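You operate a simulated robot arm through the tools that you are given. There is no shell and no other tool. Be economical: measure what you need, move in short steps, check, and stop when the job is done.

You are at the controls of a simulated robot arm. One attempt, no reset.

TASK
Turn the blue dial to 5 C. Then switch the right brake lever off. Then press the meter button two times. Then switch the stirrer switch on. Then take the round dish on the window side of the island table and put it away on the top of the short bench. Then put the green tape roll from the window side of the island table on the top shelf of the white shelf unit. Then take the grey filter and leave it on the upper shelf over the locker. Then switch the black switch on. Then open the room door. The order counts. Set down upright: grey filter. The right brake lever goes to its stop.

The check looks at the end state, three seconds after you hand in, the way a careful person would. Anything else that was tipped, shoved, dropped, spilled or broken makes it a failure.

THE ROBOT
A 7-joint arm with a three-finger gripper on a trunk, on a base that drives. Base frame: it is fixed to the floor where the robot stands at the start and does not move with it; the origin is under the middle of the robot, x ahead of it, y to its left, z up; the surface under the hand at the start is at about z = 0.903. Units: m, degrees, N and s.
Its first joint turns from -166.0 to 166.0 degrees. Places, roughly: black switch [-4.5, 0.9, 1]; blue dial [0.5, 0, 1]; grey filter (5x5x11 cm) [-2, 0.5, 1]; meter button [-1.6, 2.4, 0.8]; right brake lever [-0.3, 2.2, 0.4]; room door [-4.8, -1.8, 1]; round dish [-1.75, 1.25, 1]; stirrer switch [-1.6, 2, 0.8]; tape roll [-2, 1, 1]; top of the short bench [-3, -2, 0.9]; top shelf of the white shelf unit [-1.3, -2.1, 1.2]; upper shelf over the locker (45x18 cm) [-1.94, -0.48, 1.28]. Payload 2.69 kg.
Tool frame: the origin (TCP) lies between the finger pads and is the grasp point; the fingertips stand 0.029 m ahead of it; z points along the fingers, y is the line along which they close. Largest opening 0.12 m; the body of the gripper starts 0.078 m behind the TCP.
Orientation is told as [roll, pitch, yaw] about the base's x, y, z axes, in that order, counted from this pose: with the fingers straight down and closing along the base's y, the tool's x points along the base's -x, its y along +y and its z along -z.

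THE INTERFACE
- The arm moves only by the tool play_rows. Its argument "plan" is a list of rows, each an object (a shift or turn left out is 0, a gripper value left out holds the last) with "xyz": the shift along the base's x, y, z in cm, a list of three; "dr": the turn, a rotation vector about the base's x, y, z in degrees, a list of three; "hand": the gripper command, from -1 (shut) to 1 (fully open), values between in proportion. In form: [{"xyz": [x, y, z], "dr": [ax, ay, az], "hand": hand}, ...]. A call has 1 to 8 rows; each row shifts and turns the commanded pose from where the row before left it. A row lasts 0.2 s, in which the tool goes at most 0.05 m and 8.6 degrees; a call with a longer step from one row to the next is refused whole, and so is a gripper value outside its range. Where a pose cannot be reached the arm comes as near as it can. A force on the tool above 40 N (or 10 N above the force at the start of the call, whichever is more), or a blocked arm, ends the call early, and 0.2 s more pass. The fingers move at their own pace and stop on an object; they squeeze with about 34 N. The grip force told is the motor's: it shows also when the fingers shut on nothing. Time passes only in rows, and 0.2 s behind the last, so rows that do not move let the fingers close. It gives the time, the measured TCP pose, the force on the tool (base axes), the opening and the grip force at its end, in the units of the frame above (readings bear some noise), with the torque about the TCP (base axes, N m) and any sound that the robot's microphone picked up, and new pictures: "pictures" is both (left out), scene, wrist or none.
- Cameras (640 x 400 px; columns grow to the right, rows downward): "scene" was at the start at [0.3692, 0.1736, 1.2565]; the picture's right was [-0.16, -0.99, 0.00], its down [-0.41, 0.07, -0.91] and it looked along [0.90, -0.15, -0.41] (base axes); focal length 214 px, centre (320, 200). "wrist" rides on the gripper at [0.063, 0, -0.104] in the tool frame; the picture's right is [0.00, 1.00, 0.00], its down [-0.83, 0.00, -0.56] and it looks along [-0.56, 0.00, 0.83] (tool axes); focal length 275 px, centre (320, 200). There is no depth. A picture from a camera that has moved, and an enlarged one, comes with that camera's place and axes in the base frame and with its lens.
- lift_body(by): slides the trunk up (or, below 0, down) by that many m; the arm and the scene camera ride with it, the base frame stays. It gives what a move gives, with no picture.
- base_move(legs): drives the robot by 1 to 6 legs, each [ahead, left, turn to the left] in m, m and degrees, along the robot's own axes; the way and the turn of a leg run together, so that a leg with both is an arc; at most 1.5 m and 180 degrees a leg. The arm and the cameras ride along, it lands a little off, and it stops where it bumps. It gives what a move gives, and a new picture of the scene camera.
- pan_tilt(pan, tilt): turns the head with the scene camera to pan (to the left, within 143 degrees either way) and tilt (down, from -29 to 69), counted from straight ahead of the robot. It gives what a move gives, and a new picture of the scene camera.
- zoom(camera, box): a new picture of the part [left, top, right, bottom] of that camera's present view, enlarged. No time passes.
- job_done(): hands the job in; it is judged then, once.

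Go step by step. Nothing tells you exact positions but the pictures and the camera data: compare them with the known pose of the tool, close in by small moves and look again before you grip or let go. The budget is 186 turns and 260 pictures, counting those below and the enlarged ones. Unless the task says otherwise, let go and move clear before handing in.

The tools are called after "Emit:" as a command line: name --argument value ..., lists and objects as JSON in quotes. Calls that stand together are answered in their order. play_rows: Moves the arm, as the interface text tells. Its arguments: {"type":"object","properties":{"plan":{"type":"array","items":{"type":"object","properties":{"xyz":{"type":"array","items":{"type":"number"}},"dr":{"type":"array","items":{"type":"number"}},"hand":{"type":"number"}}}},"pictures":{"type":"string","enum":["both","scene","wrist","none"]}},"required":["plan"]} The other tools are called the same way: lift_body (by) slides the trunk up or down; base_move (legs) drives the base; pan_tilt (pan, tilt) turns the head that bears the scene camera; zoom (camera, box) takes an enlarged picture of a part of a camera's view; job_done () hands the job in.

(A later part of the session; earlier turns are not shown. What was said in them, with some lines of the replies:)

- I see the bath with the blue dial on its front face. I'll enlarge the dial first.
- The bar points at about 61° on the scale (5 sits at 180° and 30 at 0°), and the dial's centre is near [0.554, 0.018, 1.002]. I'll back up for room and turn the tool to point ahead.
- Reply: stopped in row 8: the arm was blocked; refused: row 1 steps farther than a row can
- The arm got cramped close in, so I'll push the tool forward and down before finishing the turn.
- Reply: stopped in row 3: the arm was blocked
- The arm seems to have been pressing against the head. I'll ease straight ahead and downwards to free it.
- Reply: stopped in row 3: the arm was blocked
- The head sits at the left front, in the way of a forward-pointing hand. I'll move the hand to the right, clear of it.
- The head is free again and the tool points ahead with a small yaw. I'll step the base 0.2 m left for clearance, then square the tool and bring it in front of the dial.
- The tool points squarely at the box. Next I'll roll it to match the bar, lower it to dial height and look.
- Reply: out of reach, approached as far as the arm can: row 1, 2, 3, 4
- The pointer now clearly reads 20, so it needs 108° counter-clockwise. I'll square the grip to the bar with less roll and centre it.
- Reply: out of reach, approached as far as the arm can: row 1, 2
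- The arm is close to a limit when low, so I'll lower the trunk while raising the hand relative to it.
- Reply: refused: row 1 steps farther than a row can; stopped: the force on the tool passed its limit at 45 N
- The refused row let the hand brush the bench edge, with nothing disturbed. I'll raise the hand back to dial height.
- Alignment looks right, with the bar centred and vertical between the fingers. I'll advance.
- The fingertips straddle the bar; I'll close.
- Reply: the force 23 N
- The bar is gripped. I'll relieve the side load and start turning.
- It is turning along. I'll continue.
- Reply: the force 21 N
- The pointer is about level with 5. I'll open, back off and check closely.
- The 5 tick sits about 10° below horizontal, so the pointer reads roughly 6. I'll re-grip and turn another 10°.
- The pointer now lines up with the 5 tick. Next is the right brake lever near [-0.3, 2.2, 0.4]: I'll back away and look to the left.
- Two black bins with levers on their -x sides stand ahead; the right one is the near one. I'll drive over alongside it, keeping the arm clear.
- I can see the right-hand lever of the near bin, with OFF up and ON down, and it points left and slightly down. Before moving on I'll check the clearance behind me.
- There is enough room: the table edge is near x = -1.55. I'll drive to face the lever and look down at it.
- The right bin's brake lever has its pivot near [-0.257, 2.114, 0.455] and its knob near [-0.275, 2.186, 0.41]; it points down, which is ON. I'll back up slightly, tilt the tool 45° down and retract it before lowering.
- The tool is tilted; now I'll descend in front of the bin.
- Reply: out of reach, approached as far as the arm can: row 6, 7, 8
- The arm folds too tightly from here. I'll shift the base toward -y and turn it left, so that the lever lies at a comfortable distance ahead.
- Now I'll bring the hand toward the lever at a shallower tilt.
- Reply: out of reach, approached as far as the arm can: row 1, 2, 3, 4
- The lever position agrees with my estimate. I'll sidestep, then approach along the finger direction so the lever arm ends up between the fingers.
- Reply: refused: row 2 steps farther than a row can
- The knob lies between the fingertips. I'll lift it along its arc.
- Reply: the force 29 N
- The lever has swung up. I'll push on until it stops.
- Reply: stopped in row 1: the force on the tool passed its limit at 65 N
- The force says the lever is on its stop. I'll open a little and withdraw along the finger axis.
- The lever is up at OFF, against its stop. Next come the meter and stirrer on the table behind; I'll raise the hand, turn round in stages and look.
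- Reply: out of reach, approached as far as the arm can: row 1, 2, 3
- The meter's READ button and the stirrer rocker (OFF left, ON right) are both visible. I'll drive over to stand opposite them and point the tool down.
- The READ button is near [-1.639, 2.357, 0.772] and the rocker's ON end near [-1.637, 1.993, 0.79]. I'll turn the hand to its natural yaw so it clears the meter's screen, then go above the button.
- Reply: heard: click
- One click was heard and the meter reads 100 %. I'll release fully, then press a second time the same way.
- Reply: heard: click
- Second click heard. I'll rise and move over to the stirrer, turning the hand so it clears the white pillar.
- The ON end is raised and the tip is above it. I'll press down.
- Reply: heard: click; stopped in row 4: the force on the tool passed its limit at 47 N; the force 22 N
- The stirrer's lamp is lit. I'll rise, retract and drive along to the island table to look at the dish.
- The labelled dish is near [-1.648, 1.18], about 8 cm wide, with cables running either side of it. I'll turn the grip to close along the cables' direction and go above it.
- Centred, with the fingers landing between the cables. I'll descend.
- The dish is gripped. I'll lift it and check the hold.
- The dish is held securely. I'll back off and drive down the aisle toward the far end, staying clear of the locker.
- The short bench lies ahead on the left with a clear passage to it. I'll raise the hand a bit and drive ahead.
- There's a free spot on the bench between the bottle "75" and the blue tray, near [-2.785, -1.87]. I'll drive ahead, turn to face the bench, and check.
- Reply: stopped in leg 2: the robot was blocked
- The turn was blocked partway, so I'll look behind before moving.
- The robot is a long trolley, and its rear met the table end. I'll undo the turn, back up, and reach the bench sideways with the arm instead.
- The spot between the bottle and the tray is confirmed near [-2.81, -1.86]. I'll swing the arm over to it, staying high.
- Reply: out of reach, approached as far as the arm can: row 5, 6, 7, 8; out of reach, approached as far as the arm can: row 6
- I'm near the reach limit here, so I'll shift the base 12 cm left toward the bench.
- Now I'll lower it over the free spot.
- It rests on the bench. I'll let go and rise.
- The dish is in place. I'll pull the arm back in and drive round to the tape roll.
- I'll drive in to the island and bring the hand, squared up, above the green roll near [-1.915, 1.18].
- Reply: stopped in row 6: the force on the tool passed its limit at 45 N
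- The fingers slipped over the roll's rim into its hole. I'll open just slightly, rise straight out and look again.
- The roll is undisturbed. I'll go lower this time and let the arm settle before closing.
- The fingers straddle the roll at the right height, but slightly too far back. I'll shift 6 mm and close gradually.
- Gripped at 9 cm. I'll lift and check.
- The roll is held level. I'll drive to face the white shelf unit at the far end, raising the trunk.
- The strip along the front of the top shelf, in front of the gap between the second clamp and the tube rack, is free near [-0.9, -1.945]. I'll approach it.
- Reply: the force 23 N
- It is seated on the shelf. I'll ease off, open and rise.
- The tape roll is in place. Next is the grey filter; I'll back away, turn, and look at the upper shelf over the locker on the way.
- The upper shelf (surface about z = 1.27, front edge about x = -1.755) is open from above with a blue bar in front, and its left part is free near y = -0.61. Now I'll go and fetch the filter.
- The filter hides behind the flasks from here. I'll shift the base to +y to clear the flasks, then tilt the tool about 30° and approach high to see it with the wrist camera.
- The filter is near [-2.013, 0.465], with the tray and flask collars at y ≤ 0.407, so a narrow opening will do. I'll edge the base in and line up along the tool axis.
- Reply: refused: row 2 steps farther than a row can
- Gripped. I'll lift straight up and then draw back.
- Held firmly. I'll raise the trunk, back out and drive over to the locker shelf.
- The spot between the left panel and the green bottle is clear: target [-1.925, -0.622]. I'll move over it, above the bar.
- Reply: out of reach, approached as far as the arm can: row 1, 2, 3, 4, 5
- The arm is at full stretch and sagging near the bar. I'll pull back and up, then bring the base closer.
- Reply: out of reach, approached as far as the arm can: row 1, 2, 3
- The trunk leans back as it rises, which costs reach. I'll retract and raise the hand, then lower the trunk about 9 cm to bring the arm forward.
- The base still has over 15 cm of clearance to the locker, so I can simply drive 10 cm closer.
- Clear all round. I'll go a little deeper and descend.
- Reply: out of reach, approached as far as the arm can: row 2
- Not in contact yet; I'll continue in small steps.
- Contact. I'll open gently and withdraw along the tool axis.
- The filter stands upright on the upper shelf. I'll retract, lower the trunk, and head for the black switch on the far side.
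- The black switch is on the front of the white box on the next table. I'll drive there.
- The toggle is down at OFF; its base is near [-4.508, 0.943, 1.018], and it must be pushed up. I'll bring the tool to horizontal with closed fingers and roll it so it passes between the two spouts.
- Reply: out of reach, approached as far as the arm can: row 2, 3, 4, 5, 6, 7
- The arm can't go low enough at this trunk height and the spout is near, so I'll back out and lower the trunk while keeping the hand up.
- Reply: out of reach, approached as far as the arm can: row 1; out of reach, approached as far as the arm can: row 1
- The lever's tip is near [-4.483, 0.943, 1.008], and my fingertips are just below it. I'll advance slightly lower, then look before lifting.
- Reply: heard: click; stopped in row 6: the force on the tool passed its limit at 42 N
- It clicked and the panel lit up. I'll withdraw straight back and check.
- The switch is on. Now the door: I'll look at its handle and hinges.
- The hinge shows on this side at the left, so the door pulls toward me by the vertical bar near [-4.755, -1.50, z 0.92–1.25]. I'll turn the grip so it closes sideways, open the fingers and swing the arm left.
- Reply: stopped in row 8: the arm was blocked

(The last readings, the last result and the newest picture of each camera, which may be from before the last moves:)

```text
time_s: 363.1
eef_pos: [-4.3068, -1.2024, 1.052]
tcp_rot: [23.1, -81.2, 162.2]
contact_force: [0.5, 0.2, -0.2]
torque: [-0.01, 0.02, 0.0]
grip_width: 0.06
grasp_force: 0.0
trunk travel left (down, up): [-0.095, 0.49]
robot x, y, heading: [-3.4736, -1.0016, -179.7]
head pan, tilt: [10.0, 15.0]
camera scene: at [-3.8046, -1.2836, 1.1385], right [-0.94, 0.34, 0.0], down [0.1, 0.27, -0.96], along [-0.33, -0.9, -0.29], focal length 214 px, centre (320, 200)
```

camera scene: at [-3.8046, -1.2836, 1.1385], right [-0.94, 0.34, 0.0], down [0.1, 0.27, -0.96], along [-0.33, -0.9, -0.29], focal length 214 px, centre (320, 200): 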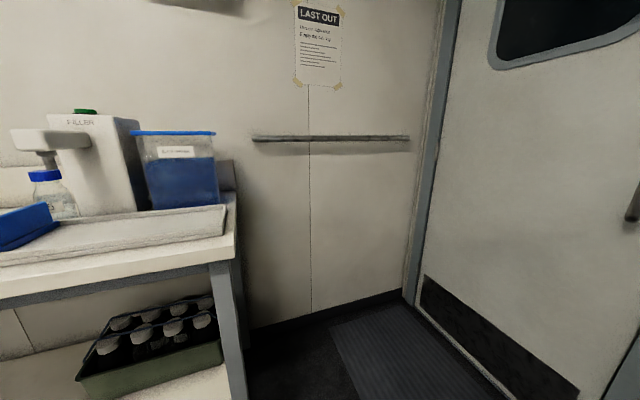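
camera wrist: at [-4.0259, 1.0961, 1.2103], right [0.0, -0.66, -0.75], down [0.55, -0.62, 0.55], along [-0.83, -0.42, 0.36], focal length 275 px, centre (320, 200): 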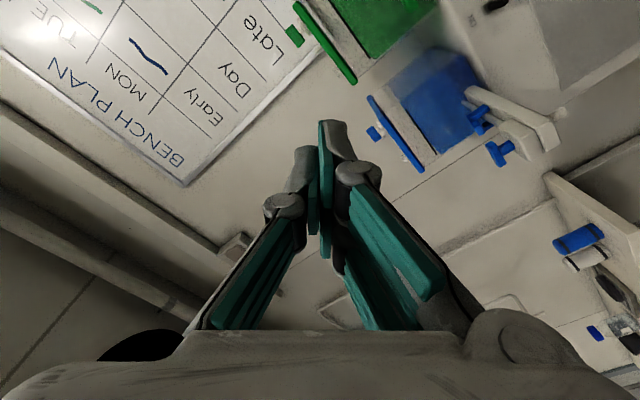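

The arm nudged the head at this side reach, so I'll bring the hand back to the right and turn the base 30° left so that the handle lies straight ahead.

Emit:
play_rows --plan '[{"xyz": [2, 4, 1]}, {"xyz": [2, 4, 1]}, {"xyz": [2, 4, 0]}, {"xyz": [2, 4, 0]}, {"xyz": [2, 4, 0]}, {"xyz": [0, 3, 0]}]' --pictures "none"

Emit:
base_move --legs '[[0, 0, 30]]'

Emit:
play_rows --plan '[{}]' --pictures "wrist"

```text
time_s: 364.5
eef_pos: [-4.2065, -0.9733, 1.0724]
tcp_rot: [22.8, -81.1, 162.2]
contact_force: [0.1, -0.7, 0.5]
torque: [0.0, -0.02, -0.01]
grip_width: 0.06
grasp_force: 0.1
trunk travel left (down, up): [-0.095, 0.49]
robot x, y, heading: [-3.4739, -1.0017, -180.1]
head pan, tilt: [10.0, 15.0]
```

```text
time_s: 366.4
eef_pos: [-4.1223, -1.3494, 1.0726]
tcp_rot: [23.2, -81.2, -167.6]
contact_force: [0.5, -1.1, -0.7]
torque: [-0.02, -0.02, 0.03]
grip_width: 0.0599
grasp_force: 0.0
trunk travel left (down, up): [-0.095, 0.49]
robot x, y, heading: [-3.4677, -1.0049, -149.5]
head pan, tilt: [10.0, 15.0]
camera scene: at [-3.706, -1.3819, 1.1416], right [-0.65, 0.76, 0.0], down [0.2, 0.17, -0.97], along [-0.73, -0.63, -0.26], focal length 214 px, centre (320, 200)
```

scene: 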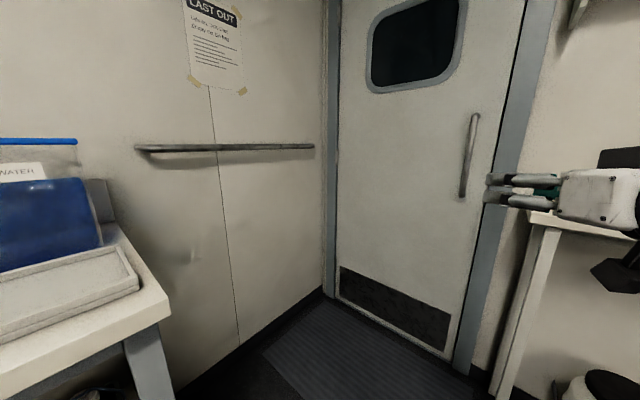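

```text
time_s: 366.8
eef_pos: [-4.1219, -1.3509, 1.0717]
tcp_rot: [23.0, -81.2, -167.5]
contact_force: [1.0, -0.4, -0.5]
torque: [0.02, 0.0, 0.0]
grip_width: 0.0601
grasp_force: 0.1
trunk travel left (down, up): [-0.095, 0.49]
robot x, y, heading: [-3.4693, -1.0005, -149.6]
head pan, tilt: [10.0, 15.0]
camera wrist: at [-4.0286, -1.2874, 1.0256], right [0.58, -0.81, 0.06], down [0.32, 0.29, 0.9], along [-0.75, -0.5, 0.43], focal length 275 px, centre (320, 200)
```

wrist: 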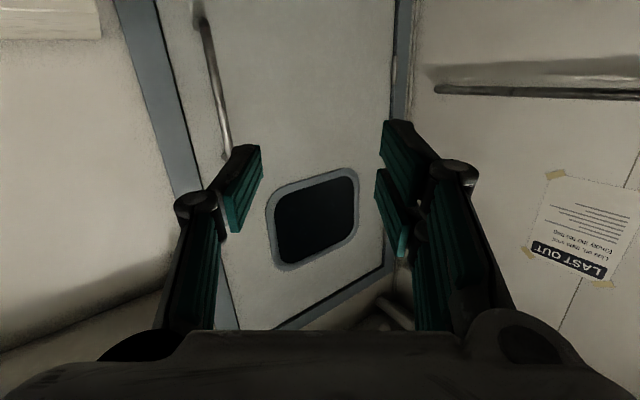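

Emit:
base_move --legs '[[0, -0.196, 0], [0.264, 0, 0]]'

Emit:
play_rows --plan '[{"xyz": [-4, -2.35, 0], "hand": 0.3}, {"xyz": [-4, -2.35, 0]}, {"xyz": [-4, -2.35, 0]}, {"xyz": [-4, -2.35, 0]}]'

```text
time_s: 369.9
eef_pos: [-4.451, -1.3175, 1.0738]
tcp_rot: [23.1, -81.2, -167.4]
contact_force: [-0.1, 0.5, -0.1]
torque: [0.01, -0.04, -0.02]
grip_width: 0.0602
grasp_force: 0.1
trunk travel left (down, up): [-0.095, 0.49]
robot x, y, heading: [-3.7989, -0.9709, -149.5]
head pan, tilt: [10.0, 15.0]
camera scene: at [-4.0351, -1.3494, 1.1416], right [-0.65, 0.76, 0.0], down [0.2, 0.17, -0.97], along [-0.73, -0.63, -0.26], focal length 214 px, centre (320, 200)
```

scene: 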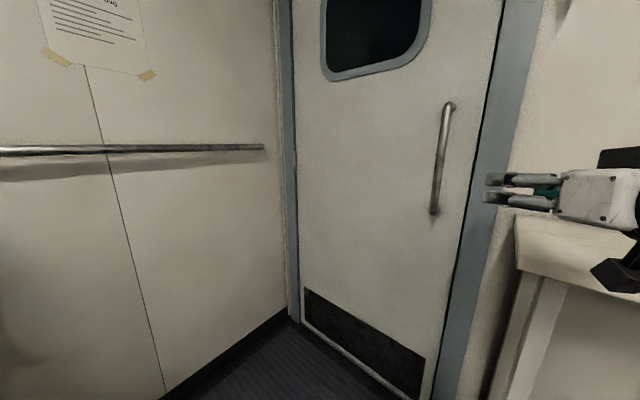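

```text
time_s: 370.9
eef_pos: [-4.6112, -1.4094, 1.0739]
tcp_rot: [23.0, -81.2, -167.4]
contact_force: [-0.5, -0.1, -0.4]
torque: [0.01, -0.03, 0.03]
grip_width: 0.0783
grasp_force: 0.0
trunk travel left (down, up): [-0.095, 0.49]
robot x, y, heading: [-3.7992, -0.9692, -149.3]
head pan, tilt: [10.0, 15.0]
camera scene: at [-4.035, -1.3493, 1.1416], right [-0.65, 0.76, 0.0], down [0.2, 0.17, -0.97], along [-0.73, -0.63, -0.26], focal length 214 px, centre (320, 200)
camera wrist: at [-4.5183, -1.3475, 1.0261], right [0.58, -0.81, 0.05], down [0.32, 0.29, 0.9], along [-0.75, -0.5, 0.43], focal length 275 px, centre (320, 200)
```

scene: 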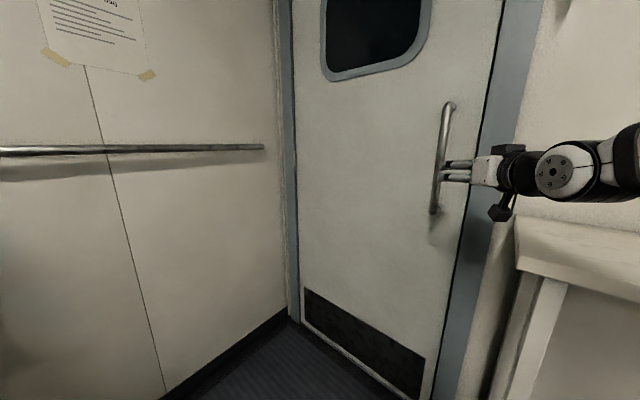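
wrist: 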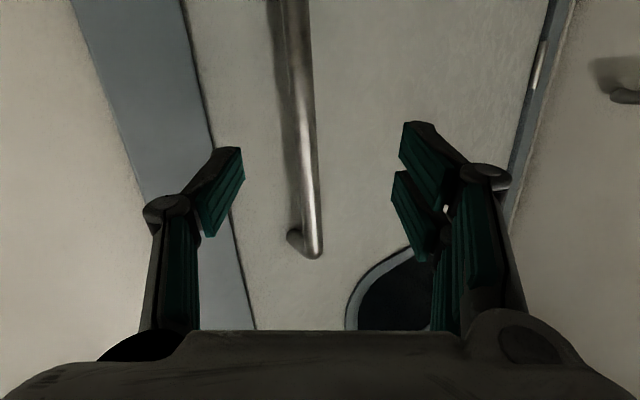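

The bar is centred between the fingers, about 17 cm ahead. I'll advance and close.

Emit:
play_rows --plan '[{"xyz": [-3.6, -2.05, -0.6]}, {"xyz": [-3.6, -2.05, -0.6]}, {"xyz": [-3.6, -2.05, -0.6]}, {"xyz": [-3.6, -2.05, -0.6]}, {}]' --pictures "wrist"

```text
time_s: 371.8
eef_pos: [-4.7869, -1.2872, 1.0589]
tcp_rot: [24.5, -81.4, 174.4]
contact_force: [4.0, 1.4, 0.5]
torque: [0.04, 0.01, -0.16]
grip_width: 0.0825
grasp_force: 0.6
trunk travel left (down, up): [-0.095, 0.49]
robot x, y, heading: [-3.8041, -0.9749, -149.3]
head pan, tilt: [10.0, 15.0]
stopped in row 4: the force on the tool passed its limit at 112 N (the readings are from after the stop); the commanded pose is now the measured one
camera wrist: at [-4.6806, -1.2544, 1.0107], right [0.32, -0.95, 0.06], down [0.4, 0.19, 0.9], along [-0.86, -0.26, 0.44], focal length 275 px, centre (320, 200)
```

wrist: 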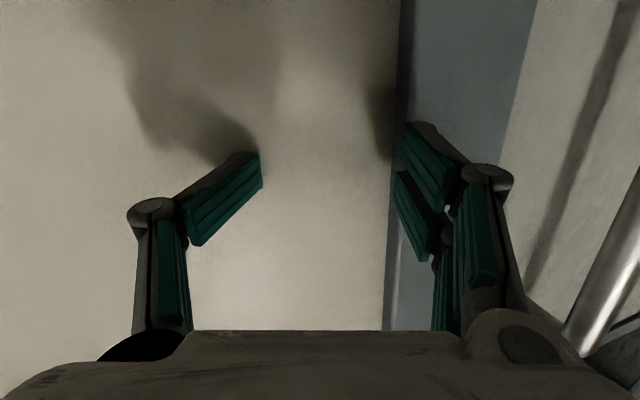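

The hand swung aside and touched the wall. I'll look before doing anything.

Emit:
pan_tilt --pan -5 --tilt 20

```text
time_s: 372.5
eef_pos: [-4.7874, -1.2872, 1.0582]
tcp_rot: [24.7, -81.6, 174.2]
contact_force: [2.4, -0.4, -0.7]
torque: [-0.02, 0.08, -0.11]
grip_width: 0.0827
grasp_force: 0.7
trunk travel left (down, up): [-0.095, 0.49]
robot x, y, heading: [-3.8045, -0.9706, -149.3]
head pan, tilt: [-5.0, 20.0]
camera scene: at [-4.0476, -1.3291, 1.1335], right [-0.43, 0.9, 0.0], down [0.31, 0.15, -0.94], along [-0.85, -0.41, -0.34], focal length 214 px, centre (320, 200)
```

scene: 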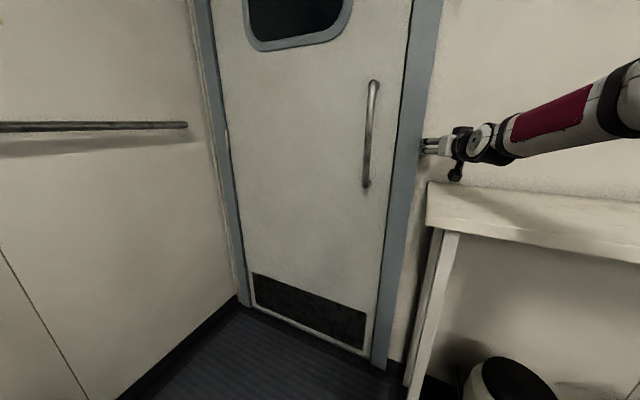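

I simply ran out of reach. I'll retract, reorient, and reposition the base closer at a shallower heading.

Emit:
play_rows --plan '[{"xyz": [4, 0, 0]}, {"xyz": [4, 0, 0]}, {"xyz": [4.2, 0, 0], "dr": [0, 0, 6]}, {"xyz": [4.2, 0, 0], "dr": [0, 0, 6]}, {"xyz": [4.2, 0, 0], "dr": [0, 0, 6]}, {"xyz": [4.2, -1, 0]}, {"xyz": [4.2, -1, 0]}, {"xyz": [4, -1, 0]}]' --pictures "none"

Emit:
base_move --legs '[[0, 0, -15], [0, 0.266, 0], [0.085, 0, 0]]'

Emit:
play_rows --plan '[{}]' --pictures "wrist"

```text
time_s: 374.3
eef_pos: [-4.4583, -1.3182, 1.0583]
tcp_rot: [24.4, -81.6, -167.8]
contact_force: [0.0, -0.8, -0.4]
torque: [-0.02, 0.0, -0.04]
grip_width: 0.078
grasp_force: 0.1
trunk travel left (down, up): [-0.095, 0.49]
robot x, y, heading: [-3.8025, -0.9698, -149.2]
head pan, tilt: [-5.0, 20.0]
```

```text
time_s: 377.8
eef_pos: [-4.5365, -1.4155, 1.0574]
tcp_rot: [24.6, -81.5, 177.6]
contact_force: [0.1, -0.6, -0.3]
torque: [0.01, -0.02, -0.03]
grip_width: 0.0781
grasp_force: 0.0
trunk travel left (down, up): [-0.095, 0.49]
robot x, y, heading: [-3.8108, -1.2469, -164.0]
head pan, tilt: [-5.0, 20.0]
camera scene: at [-4.1419, -1.5311, 1.1334], right [-0.19, 0.98, 0.0], down [0.34, 0.07, -0.94], along [-0.92, -0.18, -0.34], focal length 214 px, centre (320, 200)
```

scene: 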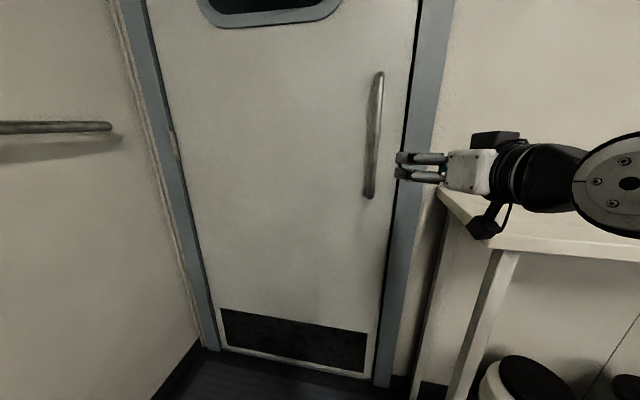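

```text
time_s: 378.2
eef_pos: [-4.5359, -1.4151, 1.058]
tcp_rot: [24.5, -81.5, 177.6]
contact_force: [-0.2, 0.2, -0.1]
torque: [-0.01, -0.04, 0.0]
grip_width: 0.0782
grasp_force: 0.0
trunk travel left (down, up): [-0.095, 0.49]
robot x, y, heading: [-3.8144, -1.2466, -163.9]
head pan, tilt: [-5.0, 20.0]
camera wrist: at [-4.4316, -1.3767, 1.0105], right [0.37, -0.93, 0.06], down [0.39, 0.21, 0.9], along [-0.84, -0.31, 0.44], focal length 275 px, centre (320, 200)
```

wrist: 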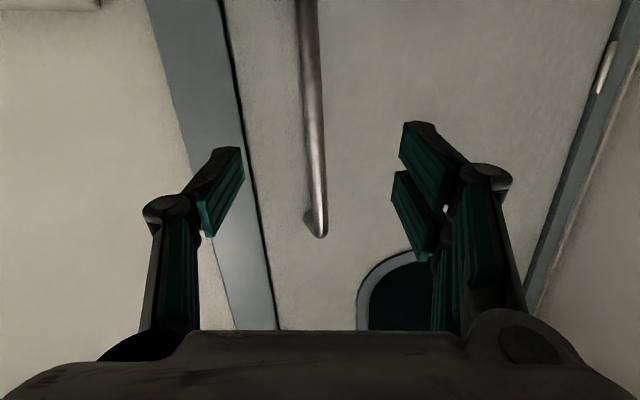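

Emit:
play_rows --plan '[{"xyz": [-3.6, -1.35, -0.5]}, {"xyz": [-3.6, -1.35, -0.5]}, {"xyz": [-3.6, -1.35, -0.5]}, {"xyz": [-3.6, -1.35, -0.5]}, {}]' --pictures "wrist"

```text
time_s: 379.4
eef_pos: [-4.6801, -1.4682, 1.0394]
tcp_rot: [24.6, -81.6, 177.6]
contact_force: [-0.3, 0.5, 0.4]
torque: [0.01, 0.02, 0.0]
grip_width: 0.0779
grasp_force: 0.1
trunk travel left (down, up): [-0.095, 0.49]
robot x, y, heading: [-3.8138, -1.2474, -163.9]
head pan, tilt: [-5.0, 20.0]
camera wrist: at [-4.5757, -1.4302, 0.9917], right [0.37, -0.93, 0.06], down [0.39, 0.21, 0.9], along [-0.84, -0.31, 0.44], focal length 275 px, centre (320, 200)
```

wrist: 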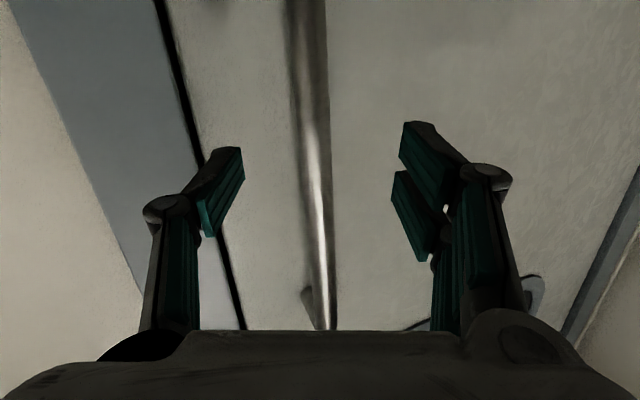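

Emit:
play_rows --plan '[{"xyz": [-3.6, -1.3, -0.5]}, {"xyz": [-3.2, -1.2, -0.4]}, {}, {"hand": -0.2}, {"hand": -0.7}, {"hand": -1}, {}]' --pictures "wrist"

```text
time_s: 381.0
eef_pos: [-4.7491, -1.4927, 1.03]
tcp_rot: [23.8, -81.6, 178.5]
contact_force: [0.7, -2.0, 0.4]
torque: [1.57, 0.57, 0.02]
grip_width: 0.0246
grasp_force: 45.0
trunk travel left (down, up): [-0.095, 0.49]
robot x, y, heading: [-3.8142, -1.2474, -163.9]
head pan, tilt: [-5.0, 20.0]
camera wrist: at [-4.6444, -1.4536, 0.9817], right [0.37, -0.93, 0.05], down [0.39, 0.21, 0.9], along [-0.84, -0.31, 0.44], focal length 275 px, centre (320, 200)
```

wrist: 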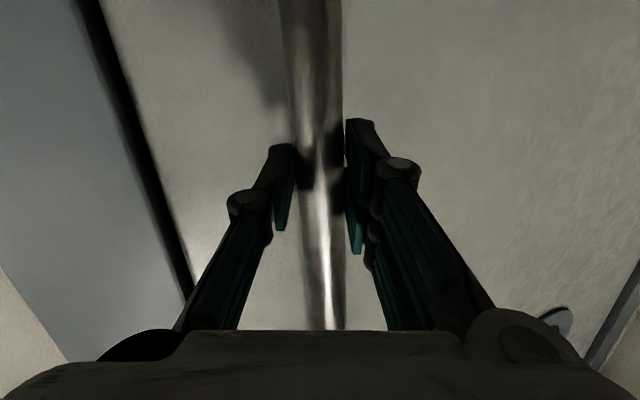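

The bar is gripped. I'll test a pull along the arc.

Emit:
play_rows --plan '[{"xyz": [1.5, 0, 0]}, {"xyz": [2, 0, 0]}, {"xyz": [2.5, -0.2, 0]}, {"xyz": [2.5, -0.3, 0]}]' --pictures "wrist"

```text
time_s: 382.0
eef_pos: [-4.6615, -1.5035, 1.0286]
tcp_rot: [23.4, -81.7, 179.0]
contact_force: [-9.3, -25.7, 9.8]
torque: [1.61, -0.06, 0.49]
grip_width: 0.0247
grasp_force: 44.3
trunk travel left (down, up): [-0.095, 0.49]
robot x, y, heading: [-3.813, -1.2474, -164.0]
head pan, tilt: [-5.0, 20.0]
camera wrist: at [-4.5572, -1.4639, 0.9813], right [0.38, -0.92, 0.05], down [0.39, 0.21, 0.9], along [-0.84, -0.32, 0.44], focal length 275 px, centre (320, 200)
```

wrist: 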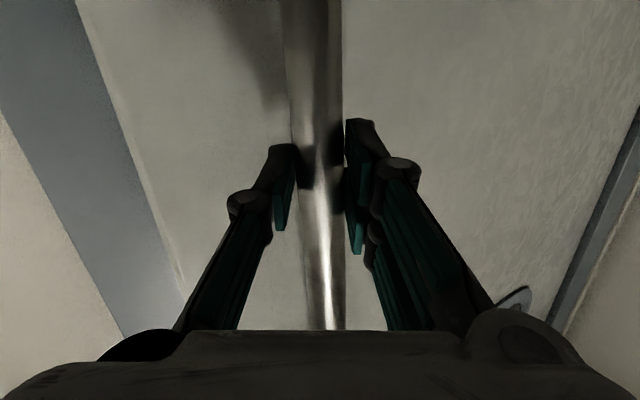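

The door is opening. I'll continue the arc with a base move, and turn the head away from the arm.

Emit:
base_move --legs '[[-0.069, 0.045, 0], [-0.069, 0.054, 0]]'

Emit:
pan_tilt --pan 30 --tilt 15

```text
time_s: 383.7
eef_pos: [-4.5, -1.5545, 1.0299]
tcp_rot: [24.8, -81.5, 177.3]
contact_force: [5.1, 13.5, 2.0]
torque: [1.28, 0.75, -0.17]
grip_width: 0.0247
grasp_force: 45.1
trunk travel left (down, up): [-0.095, 0.49]
robot x, y, heading: [-3.6494, -1.3038, -164.0]
head pan, tilt: [-5.0, 20.0]
camera scene: at [-3.9798, -1.5883, 1.1336], right [-0.19, 0.98, 0.0], down [0.34, 0.06, -0.94], along [-0.92, -0.18, -0.34], focal length 214 px, centre (320, 200)
```

scene: 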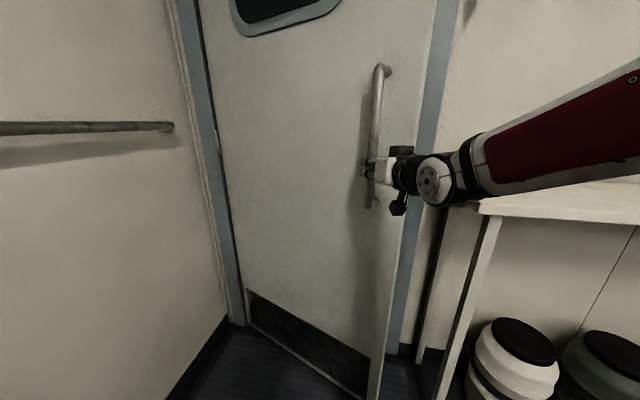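

```text
time_s: 384.8
eef_pos: [-4.5012, -1.5552, 1.0297]
tcp_rot: [24.8, -81.5, 177.3]
contact_force: [1.9, 6.3, 1.4]
torque: [1.36, 0.77, -0.09]
grip_width: 0.0249
grasp_force: 45.0
trunk travel left (down, up): [-0.095, 0.49]
robot x, y, heading: [-3.6538, -1.3006, -164.1]
head pan, tilt: [30.0, 15.0]
camera scene: at [-3.9536, -1.6379, 1.1416], right [-0.72, 0.7, 0.0], down [0.18, 0.19, -0.97], along [-0.67, -0.69, -0.26], focal length 214 px, centre (320, 200)
```

scene: 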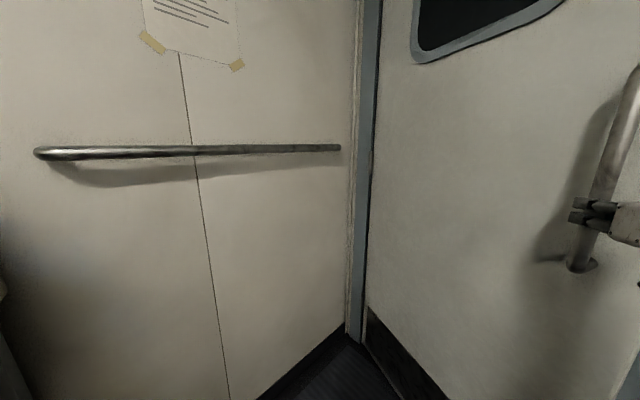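

Emit:
base_move --legs '[[-0.06, 0, 5], [-0.06, 0, 5]]'

```text
time_s: 385.6
eef_pos: [-4.4667, -1.5746, 1.0283]
tcp_rot: [24.7, -81.5, 178.9]
contact_force: [1.7, 1.2, 0.6]
torque: [1.55, 0.43, 0.08]
grip_width: 0.0246
grasp_force: 45.7
trunk travel left (down, up): [-0.095, 0.49]
robot x, y, heading: [-3.6253, -1.2988, -161.8]
head pan, tilt: [30.0, 15.0]
stopped in leg 1: the force on the tool passed its limit at 46 N (the readings are from after the stop); the commanded pose is now the measured one
camera scene: at [-3.9156, -1.6418, 1.1415], right [-0.75, 0.67, 0.0], down [0.17, 0.19, -0.97], along [-0.64, -0.72, -0.26], focal length 214 px, centre (320, 200)
```

scene: 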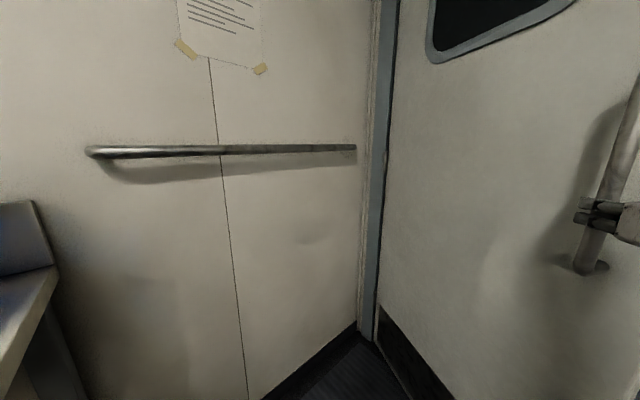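

I'll continue the arc with the arm itself in small steps.

Emit:
play_rows --plan '[{"xyz": [2.6, -1.45, 0]}, {"xyz": [2.55, -1.55, 0]}, {"xyz": [2.5, -1.65, 0]}, {"xyz": [2.4, -1.75, 0]}]' --pictures "none"

```text
time_s: 386.6
eef_pos: [-4.3644, -1.6432, 1.0284]
tcp_rot: [24.8, -81.3, 179.0]
contact_force: [3.0, -3.6, -5.1]
torque: [1.55, 0.43, 0.35]
grip_width: 0.0248
grasp_force: 45.2
trunk travel left (down, up): [-0.095, 0.49]
robot x, y, heading: [-3.6227, -1.2968, -161.6]
head pan, tilt: [30.0, 15.0]
```

Emit:
play_rows --plan '[{"xyz": [2.35, -1.85, 0]}, {"xyz": [2.28, -1.95, 0]}, {"xyz": [2.2, -2.05, 0]}, {"xyz": [2.1, -2.15, 0]}]' --pictures "none"

```text
time_s: 387.4
eef_pos: [-4.309, -1.6925, 1.0281]
tcp_rot: [26.0, -81.1, 177.3]
contact_force: [-7.4, -4.2, 6.0]
torque: [1.13, 1.26, -0.2]
grip_width: 0.0252
grasp_force: 45.1
trunk travel left (down, up): [-0.095, 0.49]
robot x, y, heading: [-3.6254, -1.3018, -161.8]
head pan, tilt: [30.0, 15.0]
stopped in row 4: the force on the tool passed its limit at 64 N (the readings are from after the stop); the commanded pose is now the measured one
```

The door is about 40° open. I'll let go, and then push it further from behind with closed fingers; first I slide off the bar.

Emit:
play_rows --plan '[{"hand": 0}, {"hand": 0.2}, {}, {"xyz": [2.8, 1.1, 0]}, {"xyz": [3.7, 1.5, 0]}, {"xyz": [3.7, 1.5, 0]}, {"xyz": [2, 2, 0], "hand": -1}]' --pictures "none"

```text
time_s: 389.0
eef_pos: [-4.1857, -1.6324, 1.0284]
tcp_rot: [25.7, -81.1, 177.8]
contact_force: [0.0, -0.1, 0.3]
torque: [0.01, 0.01, -0.01]
grip_width: 0.0
grasp_force: 25.4
trunk travel left (down, up): [-0.095, 0.49]
robot x, y, heading: [-3.6244, -1.2998, -161.8]
head pan, tilt: [30.0, 15.0]
```

Emit:
base_move --legs '[[0, -0.45, 0], [0, 0, 64], [0, -0.29, 0]]'

```text
time_s: 396.2
eef_pos: [-4.0061, -1.4735, 1.0279]
tcp_rot: [26.4, -81.0, -119.0]
contact_force: [0.9, -0.1, -1.0]
torque: [0.01, 0.01, -0.03]
grip_width: 0.0
grasp_force: 28.6
trunk travel left (down, up): [-0.095, 0.49]
robot x, y, heading: [-4.0638, -0.8213, -97.8]
head pan, tilt: [30.0, 15.0]
camera scene: at [-3.8809, -1.2348, 1.1416], right [-0.93, -0.38, 0.0], down [-0.1, 0.24, -0.97], along [0.36, -0.89, -0.26], focal length 214 px, centre (320, 200)
```

scene: 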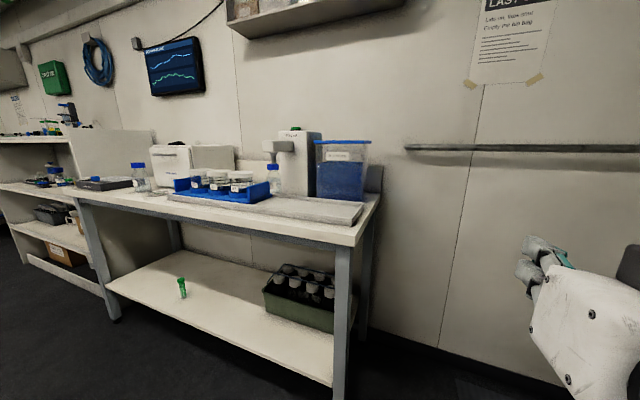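

Emit:
play_rows --plan '[{"xyz": [-4, 1, 0.5]}, {"xyz": [-4.5, 0.5, 0.5]}, {"xyz": [-4.8, 0, 0]}, {"xyz": [-4.8, 0, 0]}, {"xyz": [-4.8, 0, 0]}, {"xyz": [-4.8, 0, 0]}, {"xyz": [-4.8, 0, 0]}, {"xyz": [-4.8, 0, 0]}]' --pictures "none"

```text
time_s: 398.0
eef_pos: [-4.3795, -1.4584, 1.0458]
tcp_rot: [26.2, -81.1, -118.8]
contact_force: [0.5, -0.5, 0.5]
torque: [0.02, -0.01, 0.01]
grip_width: 0.0002
grasp_force: 28.7
out of reach, approached as far as the arm can: row 1
trunk travel left (down, up): [-0.095, 0.49]
robot x, y, heading: [-4.0599, -0.8263, -97.9]
head pan, tilt: [30.0, 15.0]
```

Emit:
play_rows --plan '[{"xyz": [-0.3, -4, 0]}, {"xyz": [-0.3, -4, 0]}, {"xyz": [-0.3, -4, 0]}, {"xyz": [-0.3, -4, 0]}, {"xyz": [0, -4, 0]}, {"xyz": [0, -4, 0]}, {"xyz": [0, -4, 0]}]' --pictures "none"

```text
time_s: 399.6
eef_pos: [-4.3899, -1.7437, 1.046]
tcp_rot: [26.2, -81.1, -118.8]
contact_force: [-0.4, 0.3, 0.6]
torque: [0.0, -0.04, 0.03]
grip_width: 0.0
grasp_force: 28.4
trunk travel left (down, up): [-0.095, 0.49]
robot x, y, heading: [-4.0613, -0.8226, -98.1]
head pan, tilt: [30.0, 15.0]
```

Emit:
base_move --legs '[[0.27, 0, 0]]'

```text
time_s: 401.5
eef_pos: [-4.4246, -2.012, 1.0461]
tcp_rot: [26.3, -81.0, -118.8]
contact_force: [-1.0, -0.5, -0.1]
torque: [-0.02, -0.02, 0.02]
grip_width: 0.0
grasp_force: 29.0
trunk travel left (down, up): [-0.095, 0.49]
robot x, y, heading: [-4.0999, -1.0923, -97.7]
head pan, tilt: [30.0, 15.0]
camera scene: at [-3.9167, -1.5041, 1.1416], right [-0.93, -0.38, 0.0], down [-0.1, 0.24, -0.97], along [0.37, -0.89, -0.26], focal length 214 px, centre (320, 200)
```

scene: 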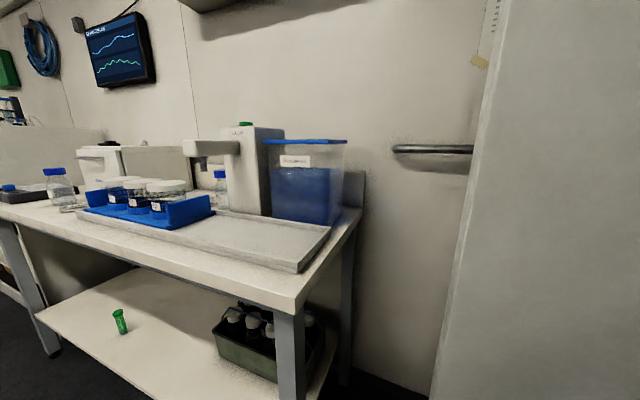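

The door is now roughly 75° open. I'll draw the hand straight back, clear of it.

Emit:
play_rows --plan '[{"xyz": [0.3, 4, 0]}, {"xyz": [0.3, 4.5, 0]}, {"xyz": [0.3, 4.5, 0]}, {"xyz": [0.3, 4.5, 0]}, {"xyz": [0.3, 4.5, 0]}, {"xyz": [0.3, 4.5, 0]}]' --pictures "scene"

```text
time_s: 402.9
eef_pos: [-4.4068, -1.744, 1.0462]
tcp_rot: [26.1, -81.0, -118.7]
contact_force: [0.0, 0.2, -0.2]
torque: [-0.03, 0.02, -0.02]
grip_width: 0.0002
grasp_force: 28.6
trunk travel left (down, up): [-0.095, 0.49]
robot x, y, heading: [-4.0971, -1.0923, -97.5]
head pan, tilt: [30.0, 15.0]
camera scene: at [-3.9166, -1.5041, 1.1415], right [-0.93, -0.38, 0.0], down [-0.1, 0.24, -0.97], along [0.37, -0.89, -0.26], focal length 214 px, centre (320, 200)
```

scene: 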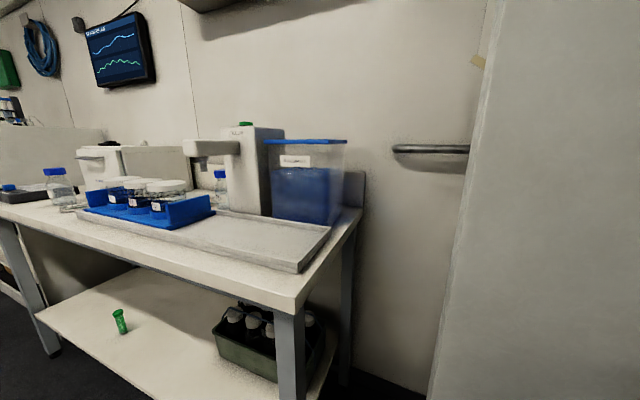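

The door stays open, the hand is clear of it, and every step was done in order.

Emit:
job_done

```text
The job is handed in.
```

I finished all nine steps in the order you gave and handed the job in. I haven't seen the check's result.

- **Blue dial:** the pointer lines up with the 5 C tick.
- **Right brake lever:** it is off. I pushed it up until it hit its stop.
- **Meter button:** pressed twice, with a click each time.
- **Stirrer switch:** on, with its lamp lit.
- **Round dish:** on top of the short bench, between bottle "75" and the blue tray.
- **Green tape roll:** on the top shelf of the white shelf unit, at the front.
- **Grey filter:** upright on the upper shelf over the locker.
- **Black switch:** on, and its panel lit up.
- **Room door:** open about 75°, and it stayed there after I let go.

A few unplanned contacts happened along the way:
- The arm nudged the robot's own head twice.
- The fingers brushed the bench edge near the dial.
- The robot's base was stopped once while turning near the short bench, probably against the end of the island table.
- The hand hit the wall beside the door hard (112 N).

I saw nothing shoved or knocked over, but I didn't look closely at the table end or the wall afterwards.
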